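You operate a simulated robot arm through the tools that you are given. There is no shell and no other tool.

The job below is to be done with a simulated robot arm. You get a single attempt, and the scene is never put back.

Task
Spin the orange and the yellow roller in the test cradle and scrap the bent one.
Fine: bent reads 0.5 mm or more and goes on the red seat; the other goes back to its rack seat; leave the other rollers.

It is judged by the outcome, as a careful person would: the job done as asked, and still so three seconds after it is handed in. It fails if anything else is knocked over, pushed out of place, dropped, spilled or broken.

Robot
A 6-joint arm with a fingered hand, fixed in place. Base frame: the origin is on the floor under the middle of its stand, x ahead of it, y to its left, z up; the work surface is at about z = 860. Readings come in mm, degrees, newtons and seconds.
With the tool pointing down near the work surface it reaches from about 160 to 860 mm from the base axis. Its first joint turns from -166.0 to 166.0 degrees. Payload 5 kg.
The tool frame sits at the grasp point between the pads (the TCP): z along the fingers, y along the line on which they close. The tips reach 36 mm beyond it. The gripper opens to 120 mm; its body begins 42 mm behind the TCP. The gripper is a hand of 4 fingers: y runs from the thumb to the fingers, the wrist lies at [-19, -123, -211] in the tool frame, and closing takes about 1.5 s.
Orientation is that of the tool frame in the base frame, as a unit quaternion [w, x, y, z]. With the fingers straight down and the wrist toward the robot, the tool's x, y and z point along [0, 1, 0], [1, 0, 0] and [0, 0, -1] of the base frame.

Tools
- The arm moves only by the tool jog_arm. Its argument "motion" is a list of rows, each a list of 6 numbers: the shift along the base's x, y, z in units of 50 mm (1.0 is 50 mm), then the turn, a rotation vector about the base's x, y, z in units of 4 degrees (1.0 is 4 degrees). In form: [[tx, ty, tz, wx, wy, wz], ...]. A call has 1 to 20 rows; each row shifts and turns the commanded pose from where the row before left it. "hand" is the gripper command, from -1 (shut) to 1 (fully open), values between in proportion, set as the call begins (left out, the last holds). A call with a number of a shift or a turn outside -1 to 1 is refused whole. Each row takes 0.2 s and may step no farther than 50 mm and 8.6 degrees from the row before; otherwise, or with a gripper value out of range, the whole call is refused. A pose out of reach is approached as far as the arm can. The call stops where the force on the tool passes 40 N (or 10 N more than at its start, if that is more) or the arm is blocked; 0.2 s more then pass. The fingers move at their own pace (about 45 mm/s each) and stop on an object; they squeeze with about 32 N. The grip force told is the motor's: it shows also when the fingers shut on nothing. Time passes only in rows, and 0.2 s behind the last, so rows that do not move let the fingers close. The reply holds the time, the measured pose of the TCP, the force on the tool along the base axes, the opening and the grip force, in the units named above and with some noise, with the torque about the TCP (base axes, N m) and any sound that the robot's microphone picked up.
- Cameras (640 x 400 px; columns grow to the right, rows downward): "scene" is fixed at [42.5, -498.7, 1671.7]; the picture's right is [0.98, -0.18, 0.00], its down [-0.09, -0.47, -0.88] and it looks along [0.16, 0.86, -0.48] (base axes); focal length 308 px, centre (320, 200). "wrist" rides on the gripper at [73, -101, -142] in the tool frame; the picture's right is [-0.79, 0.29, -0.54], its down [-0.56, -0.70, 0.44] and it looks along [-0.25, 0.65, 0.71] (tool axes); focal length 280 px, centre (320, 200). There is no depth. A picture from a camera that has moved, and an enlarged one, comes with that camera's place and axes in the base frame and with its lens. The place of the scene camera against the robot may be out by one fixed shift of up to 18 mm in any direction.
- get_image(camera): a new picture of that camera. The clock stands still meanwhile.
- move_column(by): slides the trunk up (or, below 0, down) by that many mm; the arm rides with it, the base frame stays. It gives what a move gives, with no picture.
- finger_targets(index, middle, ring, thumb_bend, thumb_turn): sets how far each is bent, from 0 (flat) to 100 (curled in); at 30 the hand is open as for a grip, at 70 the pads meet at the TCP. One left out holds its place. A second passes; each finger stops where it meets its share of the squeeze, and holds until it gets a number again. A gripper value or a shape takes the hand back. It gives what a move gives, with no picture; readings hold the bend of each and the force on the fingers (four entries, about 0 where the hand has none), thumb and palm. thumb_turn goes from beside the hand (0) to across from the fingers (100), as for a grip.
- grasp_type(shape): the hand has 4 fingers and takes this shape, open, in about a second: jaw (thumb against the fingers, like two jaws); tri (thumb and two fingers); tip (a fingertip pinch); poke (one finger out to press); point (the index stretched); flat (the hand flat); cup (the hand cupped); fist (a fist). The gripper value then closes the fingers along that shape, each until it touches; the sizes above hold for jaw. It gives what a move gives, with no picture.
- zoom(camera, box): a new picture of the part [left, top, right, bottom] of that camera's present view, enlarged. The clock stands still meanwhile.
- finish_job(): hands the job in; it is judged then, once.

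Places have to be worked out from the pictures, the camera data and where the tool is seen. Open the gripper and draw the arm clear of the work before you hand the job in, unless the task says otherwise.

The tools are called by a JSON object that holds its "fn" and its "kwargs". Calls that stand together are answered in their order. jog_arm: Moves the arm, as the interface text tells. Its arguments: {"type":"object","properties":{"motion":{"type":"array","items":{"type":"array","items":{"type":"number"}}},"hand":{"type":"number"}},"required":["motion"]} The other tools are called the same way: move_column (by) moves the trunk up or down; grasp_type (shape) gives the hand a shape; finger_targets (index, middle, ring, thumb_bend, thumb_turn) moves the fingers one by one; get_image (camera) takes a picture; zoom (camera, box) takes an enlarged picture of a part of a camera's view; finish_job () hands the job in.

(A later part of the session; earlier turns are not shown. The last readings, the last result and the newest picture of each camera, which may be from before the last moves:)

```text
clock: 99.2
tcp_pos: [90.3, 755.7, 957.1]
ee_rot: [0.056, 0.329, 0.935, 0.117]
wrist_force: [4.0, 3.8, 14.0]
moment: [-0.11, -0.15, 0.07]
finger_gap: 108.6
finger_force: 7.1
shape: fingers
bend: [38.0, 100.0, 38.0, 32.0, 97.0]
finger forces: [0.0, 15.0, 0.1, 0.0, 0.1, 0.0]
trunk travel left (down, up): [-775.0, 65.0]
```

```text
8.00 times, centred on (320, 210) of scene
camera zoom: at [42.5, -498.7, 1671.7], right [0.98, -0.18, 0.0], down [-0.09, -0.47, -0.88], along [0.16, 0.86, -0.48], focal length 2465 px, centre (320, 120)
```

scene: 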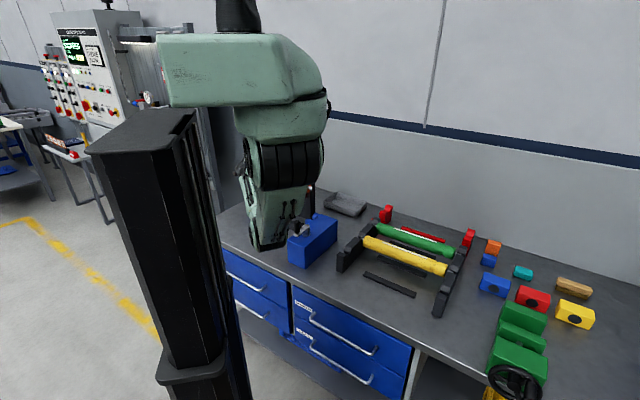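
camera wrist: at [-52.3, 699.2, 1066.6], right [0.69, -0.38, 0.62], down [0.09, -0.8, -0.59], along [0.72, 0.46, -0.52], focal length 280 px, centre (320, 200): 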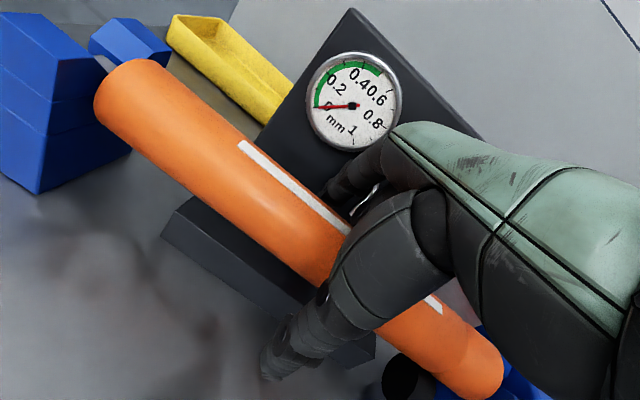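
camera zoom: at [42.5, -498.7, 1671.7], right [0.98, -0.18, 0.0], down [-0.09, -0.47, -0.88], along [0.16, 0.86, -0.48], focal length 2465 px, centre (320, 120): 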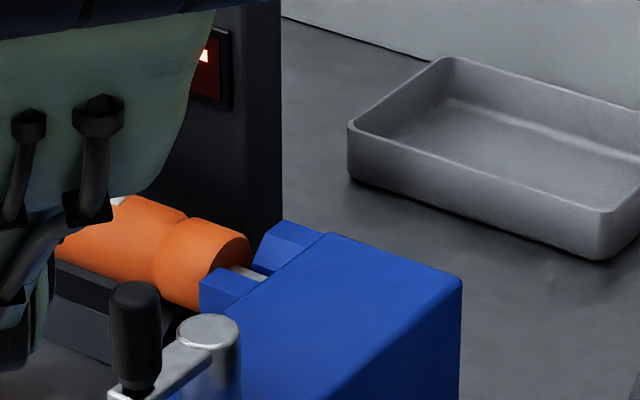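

Released, and the roller rests in both slots. I'll retreat along the hand's axis, up and slightly forward.

{"fn": "jog_arm", "kwargs": {"motion": [[-0.02, -0.02, 0.1, 0, 0, 0], [-0.04, -0.04, 0.2, 0, 0, 0], [-0.054, -0.054, 0.29, 0, 0, 0], [-0.054, -0.054, 0.29, 0, 0, 0], [-0.054, -0.054, 0.29, 0, 0, 0], [-0.054, -0.054, 0.29, 0, 0, 0], [-0.1, -0.1, 0.4, 0, 0, 0], [-0.1, -0.1, 0.4, 0, 0, 0]]}}

{"fn": "get_image", "kwargs": {"camera": "wrist"}}

{"fn": "get_image", "kwargs": {"camera": "scene"}}

```text
clock: 101.0
tcp_pos: [65.6, 734.0, 1068.9]
ee_rot: [0.056, 0.329, 0.935, 0.115]
wrist_force: [0.5, 0.2, -0.7]
moment: [-0.03, 0.0, -0.02]
finger_gap: 108.4
finger_force: 0.1
shape: fingers
bend: [38.0, 100.0, 38.0, 32.0, 97.0]
finger forces: [0.0, 0.0, 0.0, 0.1, 0.0, 0.0]
trunk travel left (down, up): [-775.0, 65.0]
```

```text
taken
camera wrist: at [-76.2, 676.4, 1177.9], right [0.69, -0.38, 0.62], down [0.09, -0.8, -0.59], along [0.72, 0.46, -0.52], focal length 280 px, centre (320, 200)
```

wrist: 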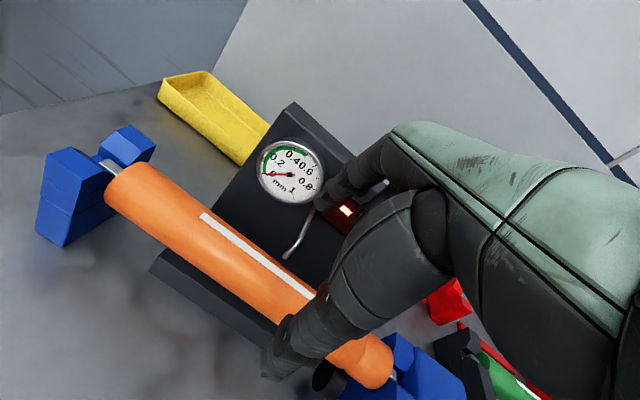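

```text
taken
```

scene: 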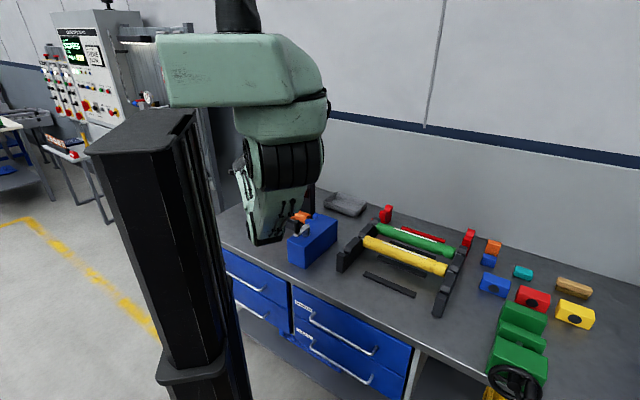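

The orange roller lies in the cradle. I'll zoom in to verify the seating and the gauge.

{"fn": "zoom", "kwargs": {"camera": "wrist", "box": [20, 110, 220, 260]}}

{"fn": "zoom", "kwargs": {"camera": "wrist", "box": [230, 120, 380, 270]}}

{"fn": "zoom", "kwargs": {"camera": "wrist", "box": [290, 310, 450, 400]}}

```text
2.67 times, centred on (120, 185) of wrist
camera zoom: at [-76.2, 676.4, 1177.9], right [0.69, -0.38, 0.62], down [0.09, -0.8, -0.59], along [0.72, 0.46, -0.52], focal length 748 px, centre (853, 240)
```

zoom: 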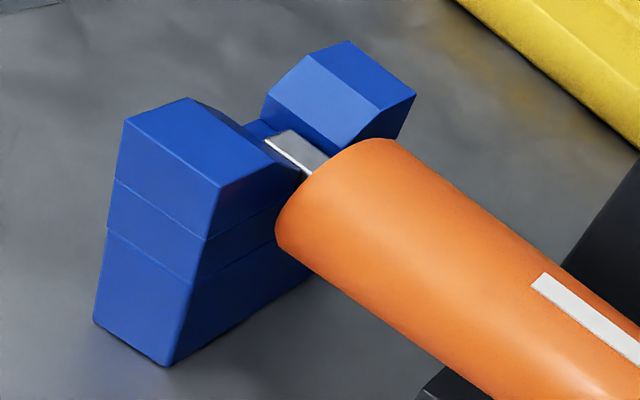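

```text
2.67 times, centred on (305, 195) of wrist
camera zoom: at [-76.2, 676.4, 1177.9], right [0.69, -0.38, 0.62], down [0.09, -0.8, -0.59], along [0.72, 0.46, -0.52], focal length 748 px, centre (360, 213)
```

zoom: 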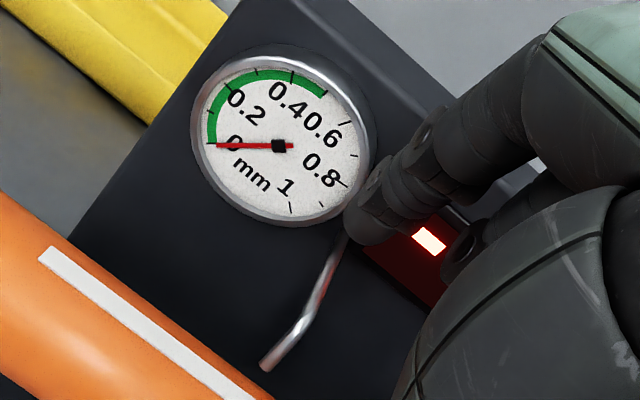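

```text
4.00 times, centred on (370, 355) of wrist
camera zoom: at [-76.2, 676.4, 1177.9], right [0.69, -0.38, 0.62], down [0.09, -0.8, -0.59], along [0.72, 0.46, -0.52], focal length 1122 px, centre (120, -420)
```

zoom: 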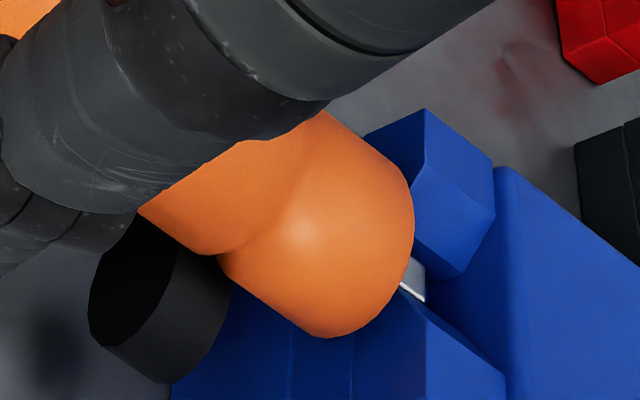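

Both ends are in their slots and the dial is at 0. Next comes the crank: I'll square up the hand and move it to a place where the wrist camera can see the crank clearly.

{"fn": "jog_arm", "kwargs": {"motion": [[0, 0, 0.3, -0.53, 0.53, -0.315], [0, 0, 0.3, -0.53, 0.53, -0.315], [0, 0, 0.3, -0.53, 0.53, -0.315], [0, 0, 0.3, -0.53, 0.53, -0.315], [0, 0, 0.2, -0.53, 0.53, -0.315]]}}

{"fn": "jog_arm", "kwargs": {"motion": [[-0.05, -0.6, 0, 0, 0, 0], [-0.05, -0.8, 0, 0, 0, 0], [-0.05, -0.8, 0, 0, 0, 0], [-0.05, -0.8, 0, 0, 0, 0], [0, -0.8, 0, 0, 0, 0], [0, -0.8, 0, 0, 0, 0], [0.1, -0.8, 0, 0, 0, 0], [0.1, -0.8, 0, 0, 0, 0], [0.1, -0.8, 0, 0, 0, 0], [0.1, -0.5, 0, 0, 0, 0]]}}

{"fn": "get_image", "kwargs": {"camera": "wrist"}}

{"fn": "get_image", "kwargs": {"camera": "scene"}}

```text
clock: 102.2
tcp_pos: [64.5, 734.2, 1139.0]
ee_rot: [0.006, 0.382, 0.924, -0.005]
wrist_force: [0.2, -0.6, -1.1]
moment: [0.03, 0.0, -0.02]
finger_gap: 108.7
finger_force: 0.1
shape: fingers
bend: [38.0, 100.0, 38.0, 32.0, 97.0]
finger forces: [0.0, 0.0, 0.1, 0.0, 0.0, 0.0]
trunk travel left (down, up): [-775.0, 65.0]
```

```text
clock: 104.4
tcp_pos: [86.9, 364.4, 1114.4]
ee_rot: [0.005, 0.383, 0.924, -0.002]
wrist_force: [0.3, -0.6, 0.7]
moment: [0.05, 0.0, 0.0]
finger_gap: 108.5
finger_force: 0.1
shape: fingers
bend: [38.0, 100.0, 38.0, 32.0, 97.0]
finger forces: [0.0, 0.1, 0.0, 0.1, 0.0, 0.0]
out of reach, approached as far as the arm can: row 7, 8, 9, 10
trunk travel left (down, up): [-775.0, 65.0]
```

```text
taken
camera wrist: at [-36.3, 344.1, 1255.4], right [0.76, -0.35, 0.55], down [-0.09, -0.89, -0.44], along [0.65, 0.28, -0.71], focal length 280 px, centre (320, 200)
```

wrist: 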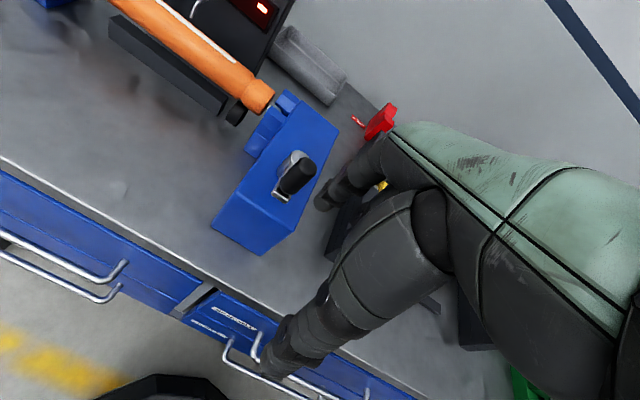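

```text
taken
```

scene: 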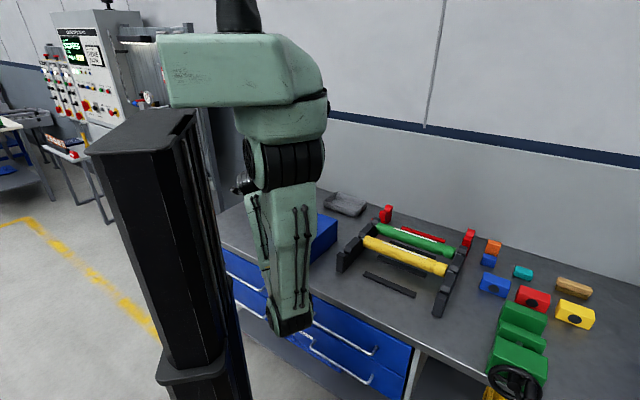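

{"fn": "zoom", "kwargs": {"camera": "wrist", "box": [200, 80, 350, 260]}}

{"fn": "zoom", "kwargs": {"camera": "wrist", "box": [255, 135, 335, 215]}}

{"fn": "zoom", "kwargs": {"camera": "wrist", "box": [100, 0, 310, 150]}}

```text
2.22 times, centred on (275, 170) of wrist
camera zoom: at [-36.3, 344.1, 1255.4], right [0.76, -0.35, 0.55], down [-0.09, -0.89, -0.44], along [0.65, 0.28, -0.71], focal length 623 px, centre (420, 267)
```

zoom: 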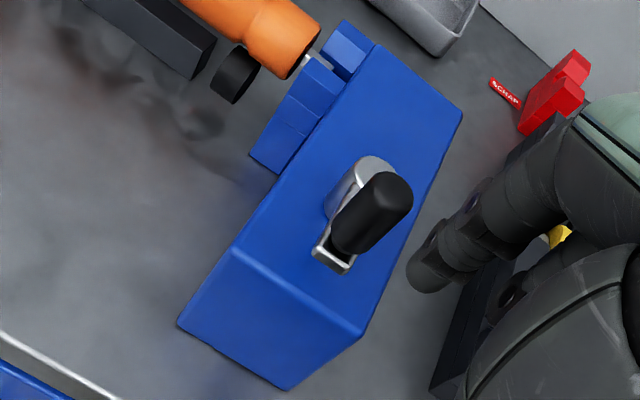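

```text
5.00 times, centred on (295, 175) of wrist
camera zoom: at [-36.3, 344.1, 1255.4], right [0.76, -0.35, 0.55], down [-0.09, -0.89, -0.44], along [0.65, 0.28, -0.71], focal length 1402 px, centre (445, 325)
```

zoom: 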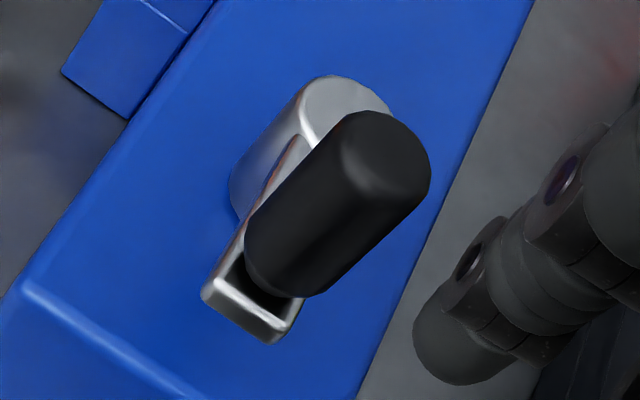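

```text
2.67 times, centred on (205, 75) of wrist
camera zoom: at [-36.3, 344.1, 1255.4], right [0.76, -0.35, 0.55], down [-0.09, -0.89, -0.44], along [0.65, 0.28, -0.71], focal length 748 px, centre (627, 533)
```

zoom: 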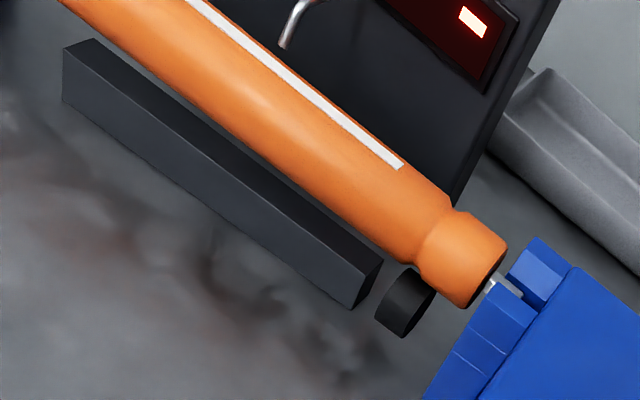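

Triangulating with an earlier view: hub centre at about (181.5, 505), top at z≈1007, and knob centre at about (140, 457.5) spanning z≈1003–1063, so the crank radius is about 63 mm. I'll set thumb, index and middle for a three-point grip with ring curled, and turn the hand to yaw 0 above the knob so the fingers stay clear of the hub.

{"fn": "finger_targets", "kwargs": {"index": 32, "middle": 32, "ring": 100, "thumb_bend": 32}}

{"fn": "jog_arm", "kwargs": {"motion": [[0.089, 0.155, 0.1, 0, 0, -0.94], [0.089, 0.155, 0, 0, 0, -0.94], [0.089, 0.155, 0, 0, 0, -0.94], [0.089, 0.155, 0, 0, 0, -0.94], [0.089, 0.155, 0, 0, 0, -0.94], [0.089, 0.155, 0, 0, 0, -0.94], [0.089, 0.155, 0, 0, 0, -0.94], [0.089, 0.155, 0, 0, 0, -0.94], [0.089, 0.155, 0, 0, 0, -0.94], [0.089, 0.155, 0, 0, 0, -0.94], [0.089, 0.155, 0, 0, 0, -0.94], [0.089, 0.155, 0, 0, 0, -0.94]]}}

{"fn": "get_image", "kwargs": {"camera": "wrist"}}

{"fn": "get_image", "kwargs": {"camera": "scene"}}

```text
clock: 105.4
tcp_pos: [86.5, 365.4, 1114.4]
ee_rot: [0.006, 0.382, 0.924, -0.002]
wrist_force: [0.5, 0.8, 0.3]
moment: [0.0, 0.0, -0.02]
finger_gap: 117.5
finger_force: 0.0
shape: fingers
bend: [32.0, 32.0, 100.0, 32.0, 97.0]
finger forces: [0.1, 0.0, 0.1, 0.0, 0.0, 0.0]
trunk travel left (down, up): [-775.0, 65.0]
```

```text
clock: 108.0
tcp_pos: [180.5, 484.9, 1038.2]
ee_rot: [0.003, 0.707, 0.707, -0.005]
wrist_force: [-0.8, 0.1, -0.4]
moment: [-0.04, 0.0, 0.02]
finger_gap: 117.3
finger_force: 0.1
shape: fingers
bend: [32.0, 32.0, 100.0, 32.0, 97.0]
finger forces: [0.1, 0.0, 0.0, 0.0, 0.0, 0.0]
out of reach, approached as far as the arm can: row 1, 2, 3, 4, 5, 6, 7, 8, 9, 10, 11, 12
trunk travel left (down, up): [-775.0, 65.0]
```

```text
taken
camera wrist: at [80.9, 558.9, 1178.9], right [0.29, -0.78, 0.55], down [-0.7, -0.56, -0.43], along [0.65, -0.26, -0.71], focal length 280 px, centre (320, 200)
```

wrist: 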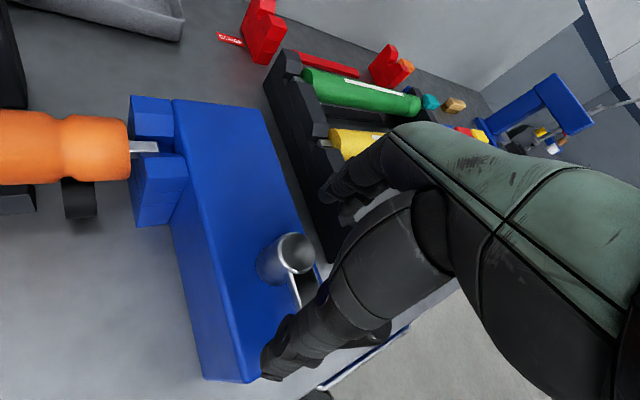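

```text
taken
```

scene: 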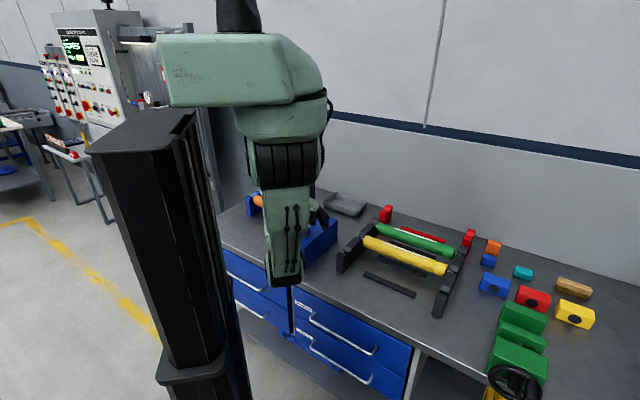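

That orientation is out of reach this high: the arm sank to (180, 485, 1038) near the hub, though the force is still zero. I'll raise the trunk 60 mm, which lifts the hand straight up and gives more height range.

{"fn": "move_column", "kwargs": {"by": 62}}

{"fn": "get_image", "kwargs": {"camera": "wrist"}}

{"fn": "zoom", "kwargs": {"camera": "scene", "box": [230, 150, 370, 270]}}

```text
clock: 109.0
tcp_pos: [180.7, 483.5, 1101.5]
ee_rot: [0.004, 0.707, 0.707, -0.005]
wrist_force: [-0.3, -0.5, 0.4]
moment: [0.0, 0.0, 0.0]
finger_gap: 117.5
finger_force: 0.1
shape: fingers
bend: [32.0, 32.0, 100.0, 32.0, 97.0]
finger forces: [0.0, 0.0, 0.1, 0.0, 0.0, 0.0]
trunk travel left (down, up): [-837.0, 3.0]
```

```text
taken
camera wrist: at [80.7, 558.0, 1241.4], right [0.29, -0.78, 0.55], down [-0.7, -0.57, -0.43], along [0.65, -0.26, -0.71], focal length 280 px, centre (320, 200)
```

wrist: 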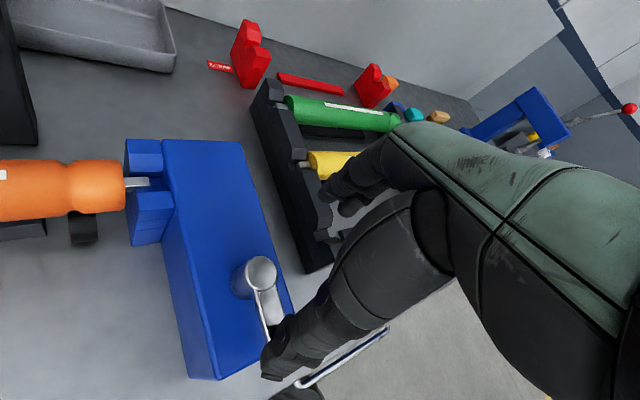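

```text
3.33 times, centred on (300, 210) of scene
camera zoom: at [42.5, -498.7, 1671.7], right [0.98, -0.18, 0.0], down [-0.09, -0.47, -0.88], along [0.16, 0.86, -0.48], focal length 1027 px, centre (387, 167)
```

zoom: 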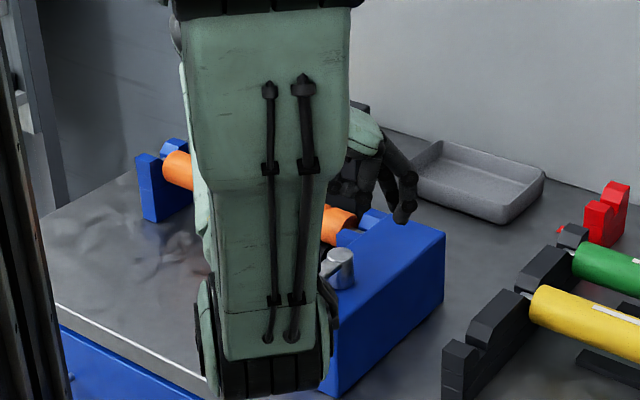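

Now at z≈1101 with more range. I'll move over the knob position and check reach.

{"fn": "jog_arm", "kwargs": {"motion": [[-0.2, -0.13, 0, 0, 0, 0], [-0.2, -0.13, 0, 0, 0, 0], [-0.2, -0.13, 0, 0, 0, 0], [-0.2, -0.13, 0, 0, 0, 0]]}}

{"fn": "get_image", "kwargs": {"camera": "wrist"}}

{"fn": "zoom", "kwargs": {"camera": "scene", "box": [230, 150, 370, 270]}}

```text
clock: 110.0
tcp_pos: [152.4, 466.7, 1079.4]
ee_rot: [0.002, 0.706, 0.708, -0.003]
wrist_force: [0.4, 0.0, -0.4]
moment: [0.01, 0.0, 0.01]
finger_gap: 117.3
finger_force: 0.1
shape: fingers
bend: [32.0, 32.0, 100.0, 32.0, 97.0]
finger forces: [0.0, 0.0, 0.0, 0.1, 0.0, 0.0]
out of reach, approached as far as the arm can: row 1, 2, 3, 4
trunk travel left (down, up): [-837.0, 3.0]
```

```text
taken
camera wrist: at [52.6, 539.1, 1220.3], right [0.29, -0.78, 0.55], down [-0.7, -0.57, -0.44], along [0.65, -0.26, -0.71], focal length 280 px, centre (320, 200)
```

wrist: 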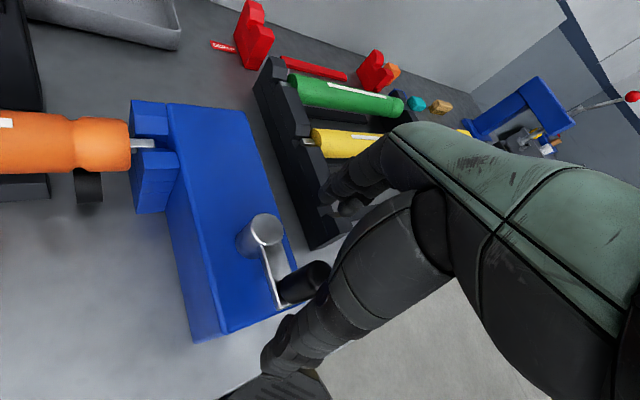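

```text
3.33 times, centred on (300, 210) of scene
camera zoom: at [42.5, -498.7, 1671.7], right [0.98, -0.18, 0.0], down [-0.09, -0.47, -0.88], along [0.16, 0.86, -0.48], focal length 1027 px, centre (387, 167)
```

zoom: 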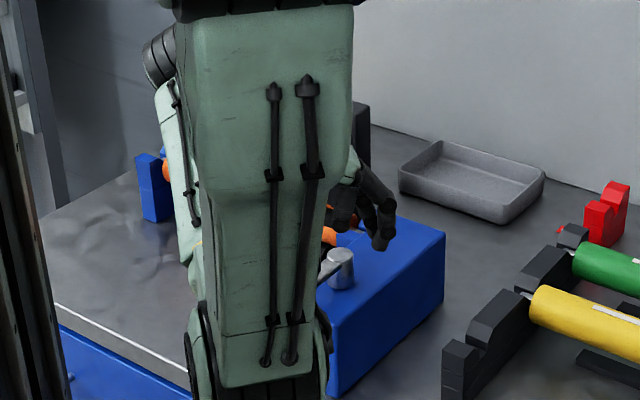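

Reach is marginal at this yaw, and the fingertips will stay above the hub anyway, so I'll rotate the hand back to yaw 45°, which has more range, right above the knob.

{"fn": "jog_arm", "kwargs": {"motion": [[0, 0, 0.3, 0, 0, 0.94], [0, 0, 0.2, 0, 0, 0.94], [0, 0, 0.1, 0, 0, 0.94], [0, 0, 0, 0, 0, 0.94], [0, 0, 0, 0, 0, 0.94], [0, 0, 0, 0, 0, 0.94], [-0.04, -0.03, 0, 0, 0, 0.94], [-0.04, -0.03, 0, 0, 0, 0.94], [-0.04, -0.03, 0, 0, 0, 0.94], [-0.04, -0.03, 0, 0, 0, 0.94], [-0.04, -0.03, 0, 0, 0, 0.94], [-0.04, -0.03, 0, 0, 0, 0.94]]}}

{"fn": "get_image", "kwargs": {"camera": "wrist"}}

{"fn": "zoom", "kwargs": {"camera": "scene", "box": [230, 150, 370, 270]}}

```text
clock: 112.6
tcp_pos: [140.9, 458.1, 1109.3]
ee_rot: [0.004, 0.381, 0.925, -0.003]
wrist_force: [-0.6, -0.4, 0.2]
moment: [0.01, -0.01, 0.01]
finger_gap: 117.4
finger_force: 0.1
shape: fingers
bend: [32.0, 32.0, 100.0, 32.0, 97.0]
finger forces: [0.0, 0.0, 0.1, 0.1, 0.0, 0.0]
trunk travel left (down, up): [-837.0, 3.0]
```

```text
taken
camera wrist: at [17.9, 438.5, 1249.6], right [0.76, -0.35, 0.55], down [-0.09, -0.9, -0.43], along [0.64, 0.28, -0.71], focal length 280 px, centre (320, 200)
```

wrist: 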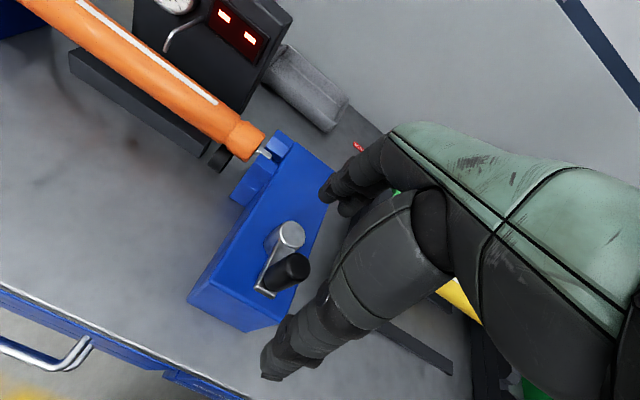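

```text
3.33 times, centred on (300, 210) of scene
camera zoom: at [42.5, -498.7, 1671.7], right [0.98, -0.18, 0.0], down [-0.09, -0.47, -0.88], along [0.16, 0.86, -0.48], focal length 1027 px, centre (387, 167)
```

zoom: 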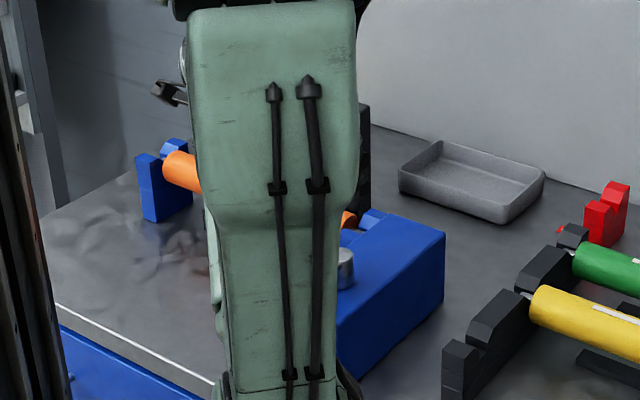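

The knob appears right below the grip point. I'll zoom in to fine-tune the alignment before descending.

{"fn": "zoom", "kwargs": {"camera": "wrist", "box": [230, 200, 330, 320]}}

```text
3.33 times, centred on (280, 260) of wrist
camera zoom: at [17.9, 438.5, 1249.6], right [0.76, -0.35, 0.55], down [-0.09, -0.9, -0.43], along [0.64, 0.28, -0.71], focal length 935 px, centre (453, 0)
```

zoom: 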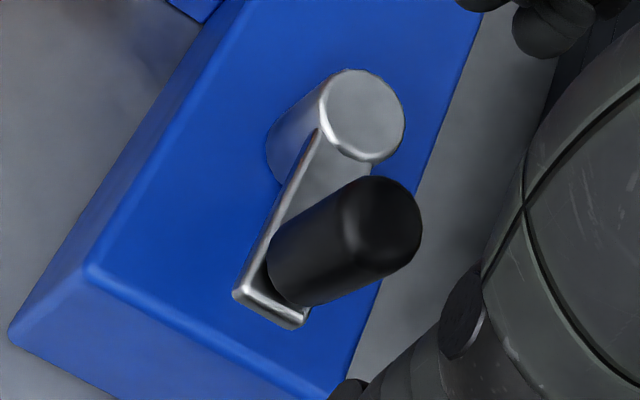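

The knob top projects exactly under the TCP, and the hub centre refines to about (181.7, 500), so the crank radius is about 58 mm with the arm pointing along -e2. I'll descend to z≈1048 around the knob.

{"fn": "jog_arm", "kwargs": {"motion": [[0, 0, -0.3, 0, 0, 0], [0, 0, -0.3, 0, 0, 0], [0, 0, -0.3, 0, 0, 0], [0, 0, -0.3, 0, 0, 0], [0, 0, 0, 0, 0, 0]]}}

{"fn": "finger_targets", "kwargs": {"index": 62, "middle": 62, "thumb_bend": 62}}

{"fn": "get_image", "kwargs": {"camera": "wrist"}}

```text
clock: 113.8
tcp_pos: [142.8, 456.6, 1047.2]
ee_rot: [0.004, 0.382, 0.924, -0.004]
wrist_force: [0.6, -0.7, 0.1]
moment: [0.01, -0.01, -0.02]
finger_gap: 117.3
finger_force: 0.2
shape: fingers
bend: [32.0, 32.0, 100.0, 32.0, 97.0]
finger forces: [0.0, 0.1, 0.1, 0.0, 0.0, 0.0]
trunk travel left (down, up): [-837.0, 3.0]
```

```text
clock: 114.8
tcp_pos: [141.4, 457.9, 1048.8]
ee_rot: [0.004, 0.382, 0.924, -0.001]
wrist_force: [2.6, 4.1, 20.5]
moment: [0.75, -0.29, -0.06]
finger_gap: 33.2
finger_force: 10.0
shape: fingers
bend: [59.0, 62.0, 100.0, 62.0, 97.0]
finger forces: [19.7, 0.1, 0.1, 0.0, 0.0, 0.0]
trunk travel left (down, up): [-837.0, 3.0]
```

```text
taken
camera wrist: at [18.7, 437.2, 1191.2], right [0.76, -0.35, 0.55], down [-0.09, -0.89, -0.44], along [0.64, 0.28, -0.71], focal length 280 px, centre (320, 200)
```

wrist: 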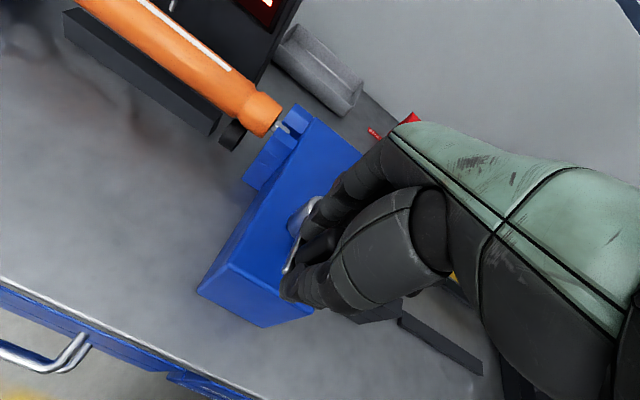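

Index is pressing down on the crank arm (+20 N vertical). I'll raise 7 mm to free it.

{"fn": "jog_arm", "kwargs": {"motion": [[0, 0, 0.08, 0, 0, 0], [0, 0, 0.06, 0, 0, 0], [0, 0, 0, 0, 0, 0]]}}

{"fn": "zoom", "kwargs": {"camera": "wrist", "box": [240, 170, 400, 330]}}

```text
clock: 115.6
tcp_pos: [141.4, 457.4, 1054.8]
ee_rot: [0.005, 0.382, 0.924, -0.004]
wrist_force: [-0.1, 0.7, -0.3]
moment: [0.02, -0.01, 0.02]
finger_gap: 29.4
finger_force: 0.3
shape: fingers
bend: [62.0, 62.0, 100.0, 62.0, 97.0]
finger forces: [0.1, 0.1, 0.0, 0.0, 0.1, 0.0]
trunk travel left (down, up): [-837.0, 3.0]
```

```text
2.50 times, centred on (320, 250) of wrist
camera zoom: at [18.5, 437.8, 1196.3], right [0.76, -0.35, 0.55], down [-0.09, -0.9, -0.43], along [0.64, 0.28, -0.71], focal length 701 px, centre (320, 75)
```

zoom: 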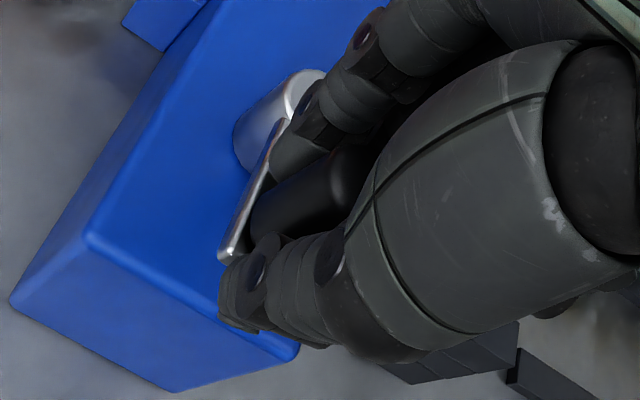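

All clear, with the knob caged between thumb and fingers. I'll close index, middle and thumb onto it.

{"fn": "finger_targets", "kwargs": {"index": 80, "middle": 80, "thumb_bend": 80}}

{"fn": "zoom", "kwargs": {"camera": "wrist", "box": [240, 170, 400, 330]}}

```text
clock: 116.6
tcp_pos: [141.2, 457.2, 1054.4]
ee_rot: [0.005, 0.381, 0.924, -0.004]
wrist_force: [-1.9, -2.4, -13.4]
moment: [0.02, 0.07, 0.01]
finger_gap: 19.7
finger_force: 19.2
shape: fingers
bend: [61.0, 79.0, 100.0, 69.0, 95.0]
finger forces: [12.2, 7.2, 0.0, 0.1, 18.5, 0.0]
trunk travel left (down, up): [-837.0, 3.0]
```

```text
2.50 times, centred on (320, 250) of wrist
camera zoom: at [18.4, 438.3, 1195.9], right [0.76, -0.35, 0.55], down [-0.09, -0.9, -0.43], along [0.64, 0.28, -0.71], focal length 701 px, centre (320, 75)
```

zoom: 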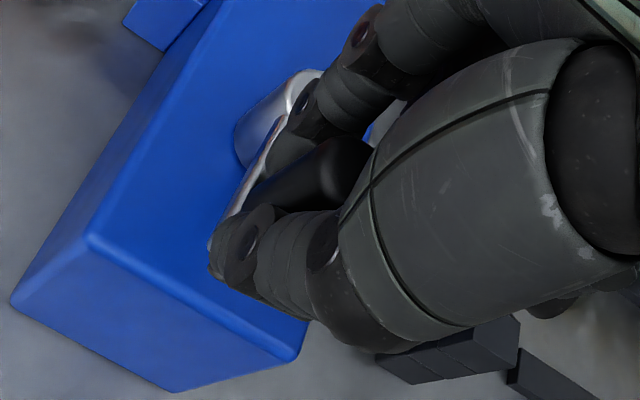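

The knob is gripped (index 12 N, middle 7 N, thumb 18 N). I'll try a first 20° of crank rotation along the estimated circle and watch forces and display.

{"fn": "jog_arm", "kwargs": {"motion": [[0.156, -0.132, 0, 0, 0, 0], [0.176, -0.102, 0, 0, 0, 0], [0, 0, 0, 0, 0, 0]]}}

{"fn": "get_image", "kwargs": {"camera": "wrist"}}

```text
clock: 117.4
tcp_pos: [162.9, 444.9, 1057.6]
ee_rot: [0.006, 0.384, 0.923, 0.0]
wrist_force: [-0.6, 1.1, 0.0]
moment: [0.02, -0.04, 0.0]
finger_gap: 0.2
finger_force: 0.1
shape: fingers
bend: [71.0, 80.0, 100.0, 74.0, 98.0]
finger forces: [0.0, 0.0, 0.1, 0.0, 0.0, 0.0]
trunk travel left (down, up): [-837.0, 3.0]
```

```text
taken
camera wrist: at [38.9, 424.9, 1199.2], right [0.76, -0.35, 0.55], down [-0.1, -0.89, -0.44], along [0.65, 0.28, -0.71], focal length 280 px, centre (320, 200)
```

wrist: 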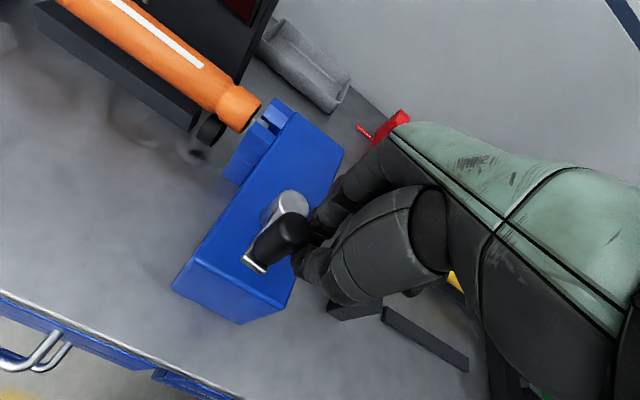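

The fingers slipped off sideways and the crank didn't move. The closed fingertips now sit beside the knob, so I'll use them as a pusher and sweep the knob clockwise around the hub. First 50° as a test.

{"fn": "jog_arm", "kwargs": {"motion": [[-0.192, 0.076, 0, 0, 0, 0], [-0.17, 0.116, 0, 0, 0, 0], [-0.146, 0.142, 0, 0, 0, 0], [-0.12, 0.164, 0, 0, 0, 0], [-0.09, 0.184, 0, 0, 0, 0]]}}

{"fn": "get_image", "kwargs": {"camera": "wrist"}}

```text
clock: 118.6
tcp_pos: [121.1, 480.6, 1053.8]
ee_rot: [0.005, 0.381, 0.925, -0.003]
wrist_force: [1.1, -0.7, 1.0]
moment: [0.03, 0.0, -0.04]
finger_gap: 0.0
finger_force: 1.0
shape: fingers
bend: [71.0, 80.0, 100.0, 75.0, 98.0]
finger forces: [1.4, 0.0, 0.0, 0.0, 0.0, 0.0]
trunk travel left (down, up): [-837.0, 3.0]
```

```text
taken
camera wrist: at [-1.1, 460.1, 1196.5], right [0.76, -0.35, 0.55], down [-0.09, -0.9, -0.43], along [0.64, 0.28, -0.71], focal length 280 px, centre (320, 200)
```

wrist: 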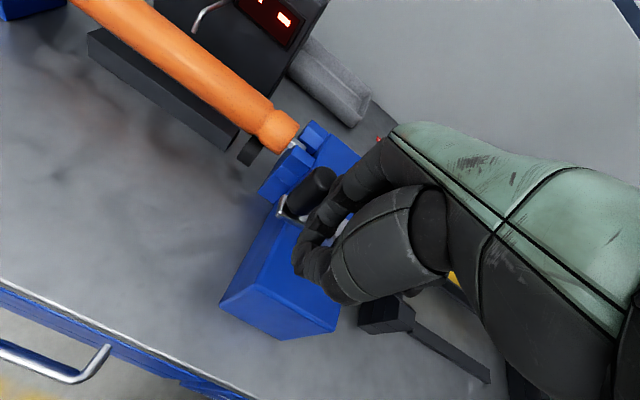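

That worked: the crank moved, and the roller itself rotated (its label has gone from view). I'll continue sweeping clockwise another 100°.

{"fn": "jog_arm", "kwargs": {"motion": [[0.052, 0.224, 0, 0, 0, 0], [-0.012, 0.204, 0, 0, 0, 0], [0.026, 0.204, 0, 0, 0, 0], [0.06, 0.196, 0, 0, 0, 0], [0.092, 0.182, 0, 0, 0, 0], [0.124, 0.162, 0, 0, 0, 0], [0.148, 0.14, 0, 0, 0, 0], [0.172, 0.11, 0, 0, 0, 0], [0.188, 0.08, 0, 0, 0, 0], [0.198, 0.046, 0, 0, 0, 0]]}}

{"fn": "get_image", "kwargs": {"camera": "wrist"}}

```text
clock: 120.8
tcp_pos: [174.4, 557.0, 1055.3]
ee_rot: [0.005, 0.382, 0.924, -0.004]
wrist_force: [-2.1, -0.2, -0.1]
moment: [-0.01, 0.0, 0.02]
finger_gap: 0.1
finger_force: 0.2
shape: fingers
bend: [71.0, 80.0, 100.0, 75.0, 98.0]
finger forces: [0.1, 0.8, 0.0, 0.0, 0.0, 0.0]
trunk travel left (down, up): [-837.0, 3.0]
```

```text
taken
camera wrist: at [51.8, 537.8, 1196.4], right [0.76, -0.35, 0.55], down [-0.09, -0.9, -0.43], along [0.64, 0.28, -0.71], focal length 280 px, centre (320, 200)
```

wrist: 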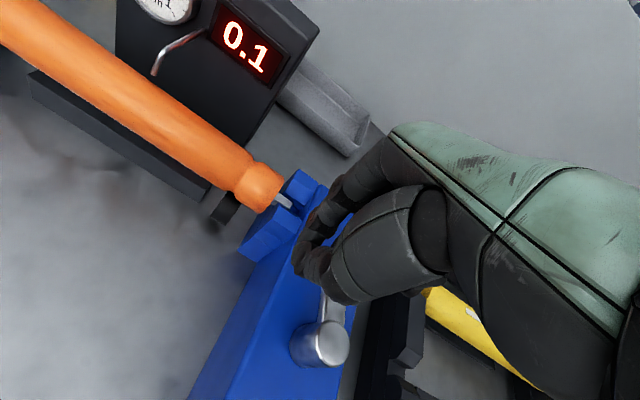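

The display now reads "0.1". I'll zoom in on the display and dial.

{"fn": "zoom", "kwargs": {"camera": "wrist", "box": [100, 0, 300, 110]}}

{"fn": "zoom", "kwargs": {"camera": "scene", "box": [230, 150, 370, 270]}}

```text
3.20 times, centred on (200, 55) of wrist
camera zoom: at [51.8, 537.8, 1196.4], right [0.76, -0.35, 0.55], down [-0.09, -0.9, -0.43], along [0.64, 0.28, -0.71], focal length 897 px, centre (704, 664)
```

zoom: 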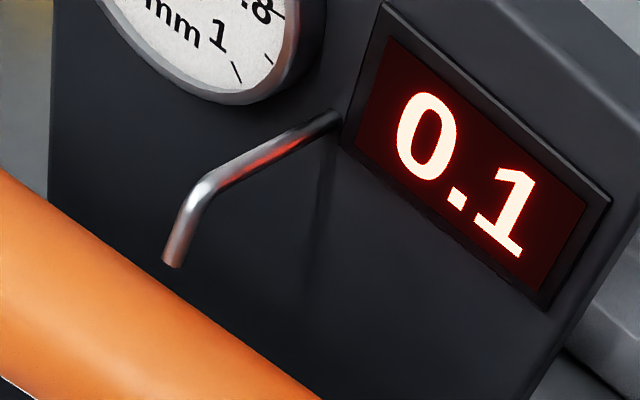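

```text
3.33 times, centred on (300, 210) of scene
camera zoom: at [42.5, -498.7, 1671.7], right [0.98, -0.18, 0.0], down [-0.09, -0.47, -0.88], along [0.16, 0.86, -0.48], focal length 1027 px, centre (387, 167)
```

zoom: 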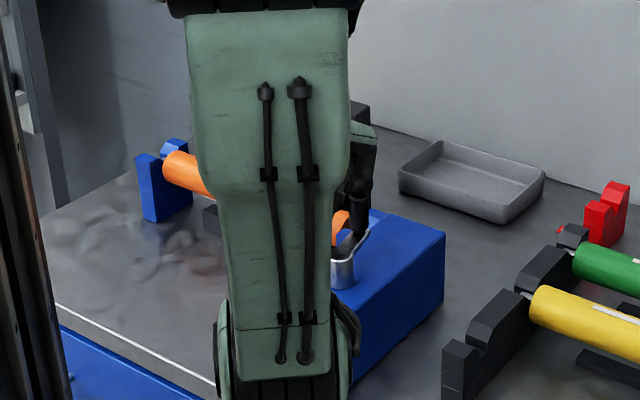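

The reading is 0.1 so far and I want full revolutions, so I'll keep sweeping clockwise.

{"fn": "jog_arm", "kwargs": {"motion": [[0.19, 0.03, 0, 0, 0, 0], [0.204, -0.026, 0, 0, 0, 0], [0.196, -0.06, 0, 0, 0, 0], [0.182, -0.092, 0, 0, 0, 0], [0.162, -0.124, 0, 0, 0, 0], [0.14, -0.148, 0, 0, 0, 0], [0.11, -0.172, 0, 0, 0, 0], [0.08, -0.188, 0, 0, 0, 0], [0.046, -0.198, 0, 0, 0, 0], [0.012, -0.204, 0, 0, 0, 0]]}}

{"fn": "get_image", "kwargs": {"camera": "wrist"}}

```text
clock: 123.0
tcp_pos: [240.9, 499.1, 1056.1]
ee_rot: [0.005, 0.381, 0.925, -0.003]
wrist_force: [-1.1, 1.5, 0.5]
moment: [-0.02, 0.0, -0.01]
finger_gap: 0.0
finger_force: 0.7
shape: fingers
bend: [71.0, 80.0, 100.0, 75.0, 97.0]
finger forces: [0.0, 0.0, 0.0, 0.0, 1.3, 0.0]
trunk travel left (down, up): [-837.0, 3.0]
```

```text
taken
camera wrist: at [116.9, 479.2, 1197.3], right [0.76, -0.35, 0.55], down [-0.09, -0.9, -0.43], along [0.64, 0.28, -0.71], focal length 280 px, centre (320, 200)
```

wrist: 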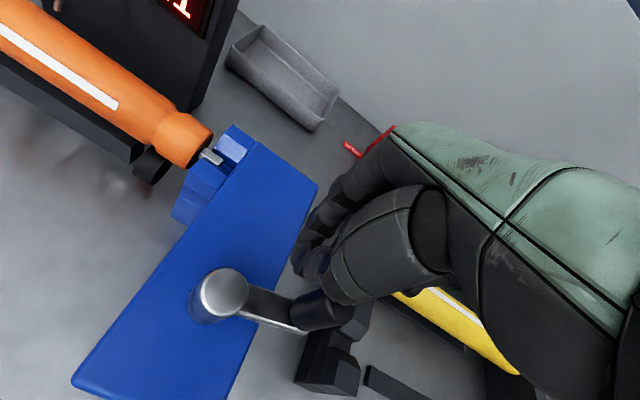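

The crank turns smoothly. I'll continue through the near side to complete the first revolution.

{"fn": "jog_arm", "kwargs": {"motion": [[-0.026, -0.204, 0, 0, 0, 0], [-0.06, -0.196, 0, 0, 0, 0], [-0.092, -0.182, 0, 0, 0, 0], [-0.124, -0.162, 0, 0, 0, 0], [-0.148, -0.14, 0, 0, 0, 0], [-0.172, -0.11, 0, 0, 0, 0], [-0.188, -0.08, 0, 0, 0, 0], [-0.198, -0.046, 0, 0, 0, 0], [-0.204, -0.012, 0, 0, 0, 0], [-0.204, 0.026, 0, 0, 0, 0], [-0.196, 0.06, 0, 0, 0, 0], [-0.182, 0.092, 0, 0, 0, 0], [-0.162, 0.124, 0, 0, 0, 0], [-0.14, 0.148, 0, 0, 0, 0], [-0.11, 0.172, 0, 0, 0, 0], [-0.08, 0.188, 0, 0, 0, 0], [-0.046, 0.198, 0, 0, 0, 0], [-0.012, 0.204, 0, 0, 0, 0]]}}

{"fn": "get_image", "kwargs": {"camera": "wrist"}}

```text
clock: 125.8
tcp_pos: [155.7, 446.9, 1054.4]
ee_rot: [0.013, 0.388, 0.921, -0.006]
wrist_force: [26.7, -23.8, 10.5]
moment: [-0.3, -0.44, 0.02]
finger_gap: 0.0
finger_force: 26.0
shape: fingers
bend: [71.0, 80.0, 100.0, 76.0, 100.0]
finger forces: [12.3, 0.0, 0.1, 0.0, 39.4, 0.0]
trunk travel left (down, up): [-837.0, 3.0]
stopped in row 13: the force on the tool passed its limit at 46 N (the readings are from after the stop); the commanded pose is now the measured one
```

```text
taken
camera wrist: at [30.8, 430.5, 1194.9], right [0.75, -0.35, 0.56], down [-0.1, -0.9, -0.43], along [0.66, 0.26, -0.71], focal length 280 px, centre (320, 200)
```

wrist: 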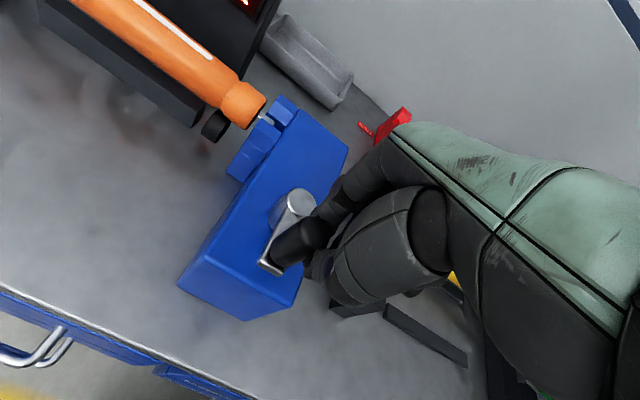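

It stopped at 46 N just as the crank got back to its starting angle, so there seems to be an end stop after one full turn. I'll back off a little and raise, then look at the dial and display.

{"fn": "jog_arm", "kwargs": {"motion": [[0.2, -0.1, 0, 0, 0, 0], [0.1, -0.05, 0.3, 0, 0, 0], [0, 0, 0.4, 0, 0, 0], [0, 0, 0.4, 0, 0, 0]]}}

{"fn": "get_image", "kwargs": {"camera": "wrist"}}

{"fn": "zoom", "kwargs": {"camera": "wrist", "box": [60, 0, 360, 130]}}

```text
clock: 126.8
tcp_pos: [163.9, 445.5, 1109.5]
ee_rot: [0.01, 0.383, 0.923, -0.007]
wrist_force: [0.0, 0.3, -0.3]
moment: [0.02, -0.05, -0.01]
finger_gap: 0.1
finger_force: 0.1
shape: fingers
bend: [71.0, 80.0, 100.0, 76.0, 99.0]
finger forces: [0.1, 0.1, 0.0, 0.1, 0.0, 0.0]
trunk travel left (down, up): [-837.0, 3.0]
```

```text
taken
camera wrist: at [39.8, 427.8, 1249.9], right [0.75, -0.35, 0.56], down [-0.1, -0.9, -0.43], along [0.65, 0.27, -0.71], focal length 280 px, centre (320, 200)
```

wrist: 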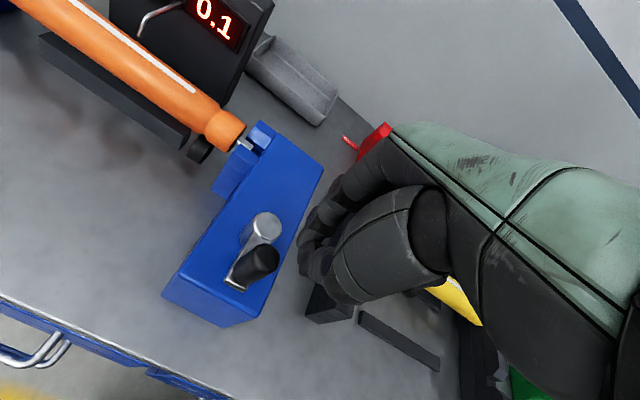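

```text
2.13 times, centred on (210, 65) of wrist
camera zoom: at [39.8, 427.8, 1249.9], right [0.75, -0.35, 0.56], down [-0.1, -0.9, -0.43], along [0.65, 0.27, -0.71], focal length 598 px, centre (555, 488)
```

zoom: 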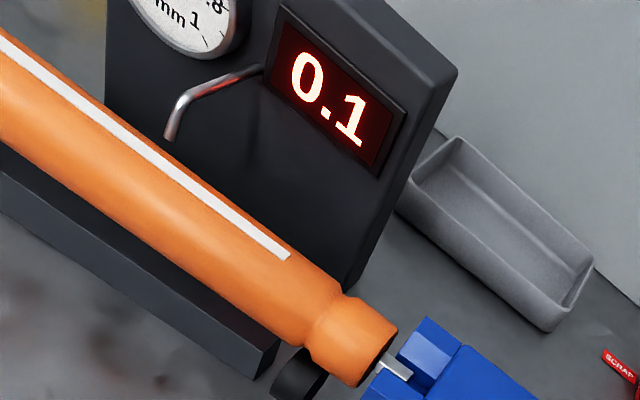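

After one turn the display holds 0.1. I'll move to bring the dial itself fully into view.

{"fn": "jog_arm", "kwargs": {"motion": [[0, 0, 0.4, 0, 0, 0], [-0.3, 0.35, 0.1, 0, 0, 0], [-0.35, 0.4, 0, 0, 0, 0], [-0.35, 0.4, 0, 0, 0, 0], [-0.35, 0.4, 0, 0, 0, 0], [-0.35, 0.4, 0, 0, 0, 0], [-0.35, 0.4, 0, 0, 0, 0]]}}

{"fn": "get_image", "kwargs": {"camera": "wrist"}}

{"fn": "zoom", "kwargs": {"camera": "wrist", "box": [150, 0, 370, 160]}}

```text
clock: 128.4
tcp_pos: [62.8, 561.7, 1135.1]
ee_rot: [0.011, 0.384, 0.923, -0.006]
wrist_force: [-0.1, 0.3, 0.2]
moment: [0.01, -0.01, -0.01]
finger_gap: 0.0
finger_force: 0.1
shape: fingers
bend: [71.0, 80.0, 100.0, 76.0, 99.0]
finger forces: [0.0, 0.1, 0.1, 0.0, 0.1, 0.0]
trunk travel left (down, up): [-837.0, 3.0]
```

```text
taken
camera wrist: at [-61.5, 544.2, 1274.9], right [0.75, -0.35, 0.56], down [-0.1, -0.9, -0.43], along [0.65, 0.27, -0.71], focal length 280 px, centre (320, 200)
```

wrist: 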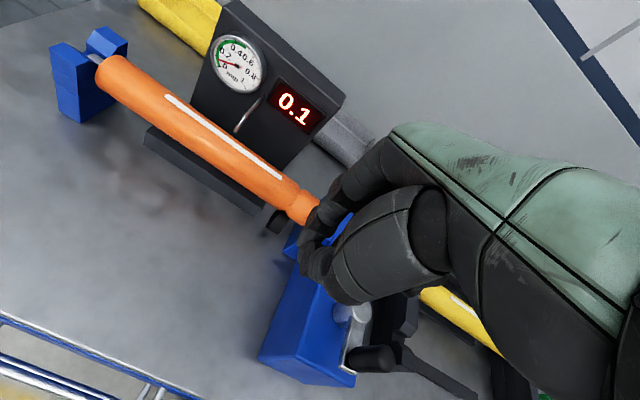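

```text
2.50 times, centred on (260, 80) of wrist
camera zoom: at [-61.5, 544.2, 1274.9], right [0.75, -0.35, 0.56], down [-0.1, -0.9, -0.43], along [0.65, 0.27, -0.71], focal length 701 px, centre (470, 500)
```

zoom: 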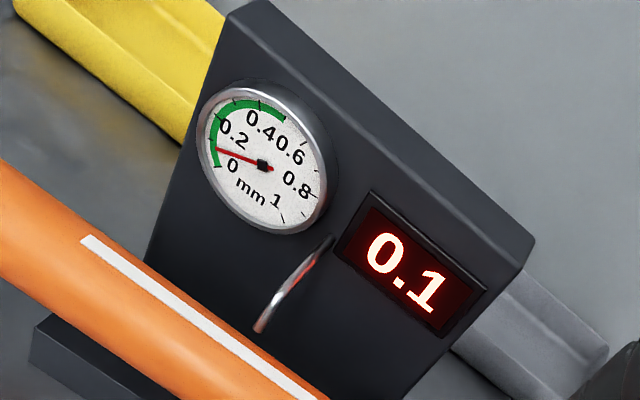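

Dial and display both hold 0.1 mm after the full turn, so orange is straight (below 0.5 mm) and goes back to its rack seat. I'll bring the trunk back down and set the fingers for the straddling grip again.

{"fn": "move_column", "kwargs": {"by": -62}}

{"fn": "finger_targets", "kwargs": {"index": 38, "middle": 100, "ring": 38, "thumb_bend": 32}}

{"fn": "jog_arm", "kwargs": {"motion": [[0, 0.5, 0.2, 0, 0, 0], [0, 0.6, 0.2, 0, 0, 0], [0, 0.6, 0.1, 0.13, -0.13, 0.4], [0, 0.6, 0, 0.53, -0.53, 0.4], [0, 0.6, 0, 0.53, -0.53, 0.4], [0.05, 0.5, 0, 0.53, -0.53, 0.375], [0, 0, 0, 0.53, -0.53, 0], [0, 0, 0, 0.4, -0.4, 0]]}}

{"fn": "get_image", "kwargs": {"camera": "wrist"}}

```text
clock: 129.4
tcp_pos: [63.4, 560.9, 1072.0]
ee_rot: [0.009, 0.384, 0.923, -0.006]
wrist_force: [-0.2, 0.5, 0.2]
moment: [-0.02, -0.02, 0.0]
finger_gap: 0.1
finger_force: 0.1
shape: fingers
bend: [71.0, 80.0, 100.0, 76.0, 99.0]
finger forces: [0.0, 0.0, 0.0, 0.0, 0.0, 0.1]
trunk travel left (down, up): [-775.0, 65.0]
```

```text
clock: 130.4
tcp_pos: [64.7, 560.7, 1073.9]
ee_rot: [0.009, 0.385, 0.923, -0.006]
wrist_force: [0.4, 0.7, -0.4]
moment: [0.01, 0.0, 0.01]
finger_gap: 108.4
finger_force: 0.0
shape: fingers
bend: [38.0, 100.0, 38.0, 32.0, 98.0]
finger forces: [0.1, 0.0, 0.0, 0.0, 0.1, 0.0]
trunk travel left (down, up): [-775.0, 65.0]
```

```text
clock: 132.2
tcp_pos: [66.4, 731.7, 1096.8]
ee_rot: [0.063, 0.331, 0.934, 0.115]
wrist_force: [-0.4, -0.3, 0.4]
moment: [0.04, 0.0, -0.02]
finger_gap: 108.6
finger_force: 0.0
shape: fingers
bend: [38.0, 100.0, 38.0, 32.0, 98.0]
finger forces: [0.1, 0.0, 0.0, 0.0, 0.1, 0.0]
trunk travel left (down, up): [-775.0, 65.0]
```

```text
taken
camera wrist: at [-78.2, 675.8, 1204.9], right [0.68, -0.38, 0.63], down [0.09, -0.81, -0.58], along [0.73, 0.46, -0.51], focal length 280 px, centre (320, 200)
```

wrist: 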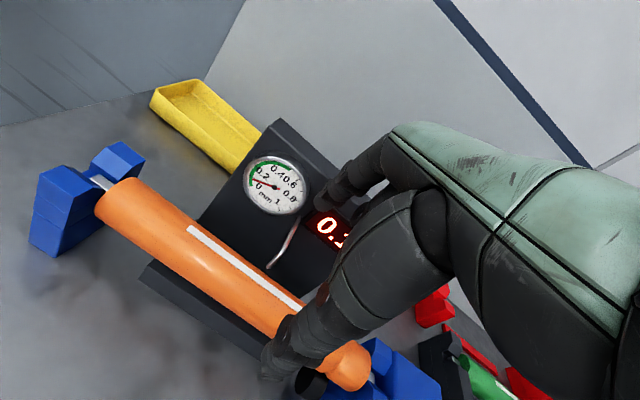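

I'm back above the cradle in the same pose as at release, and the gauge still shows 0.1. I'll retrace the earlier retreat path downward.

{"fn": "jog_arm", "kwargs": {"motion": [[0, 0.046, -0.28, 0, 0, 0], [0, 0, -0.28, 0, 0, 0], [0.1, 0.1, -0.4, 0, 0, 0], [0.1, 0.1, -0.4, 0, 0, 0], [0.054, 0.054, -0.29, 0, 0, 0], [0.054, 0.054, -0.29, 0, 0, 0], [0, 0, 0, 0, 0, 0]]}}

{"fn": "get_image", "kwargs": {"camera": "wrist"}}

```text
clock: 133.8
tcp_pos: [81.7, 748.0, 1001.3]
ee_rot: [0.063, 0.331, 0.934, 0.114]
wrist_force: [0.4, -0.7, 0.1]
moment: [0.01, 0.02, -0.08]
finger_gap: 108.7
finger_force: 0.1
shape: fingers
bend: [38.0, 100.0, 38.0, 32.0, 98.0]
finger forces: [0.0, 0.0, 0.1, 0.0, 0.1, 0.0]
trunk travel left (down, up): [-775.0, 65.0]
```

```text
taken
camera wrist: at [-61.4, 693.3, 1109.0], right [0.68, -0.38, 0.63], down [0.09, -0.81, -0.58], along [0.73, 0.46, -0.51], focal length 280 px, centre (320, 200)
```

wrist: 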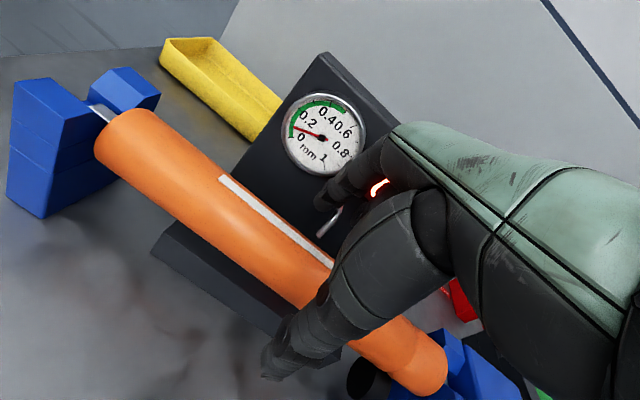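

I'll check the index fingertip against the feeler rod before going further.

{"fn": "zoom", "kwargs": {"camera": "wrist", "box": [290, 140, 410, 250]}}

```text
3.64 times, centred on (350, 195) of wrist
camera zoom: at [-61.4, 693.3, 1109.0], right [0.68, -0.38, 0.63], down [0.09, -0.81, -0.58], along [0.73, 0.46, -0.51], focal length 1020 px, centre (211, 218)
```

zoom: 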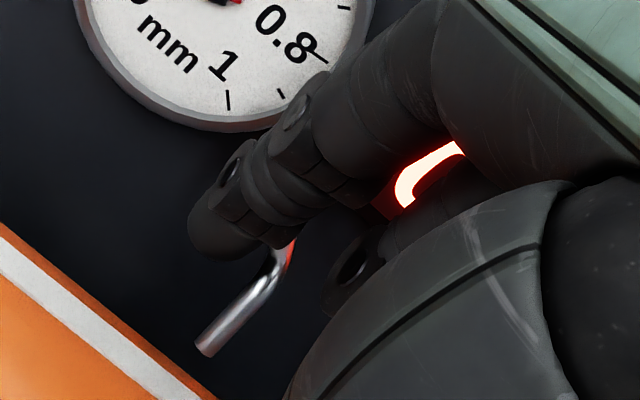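

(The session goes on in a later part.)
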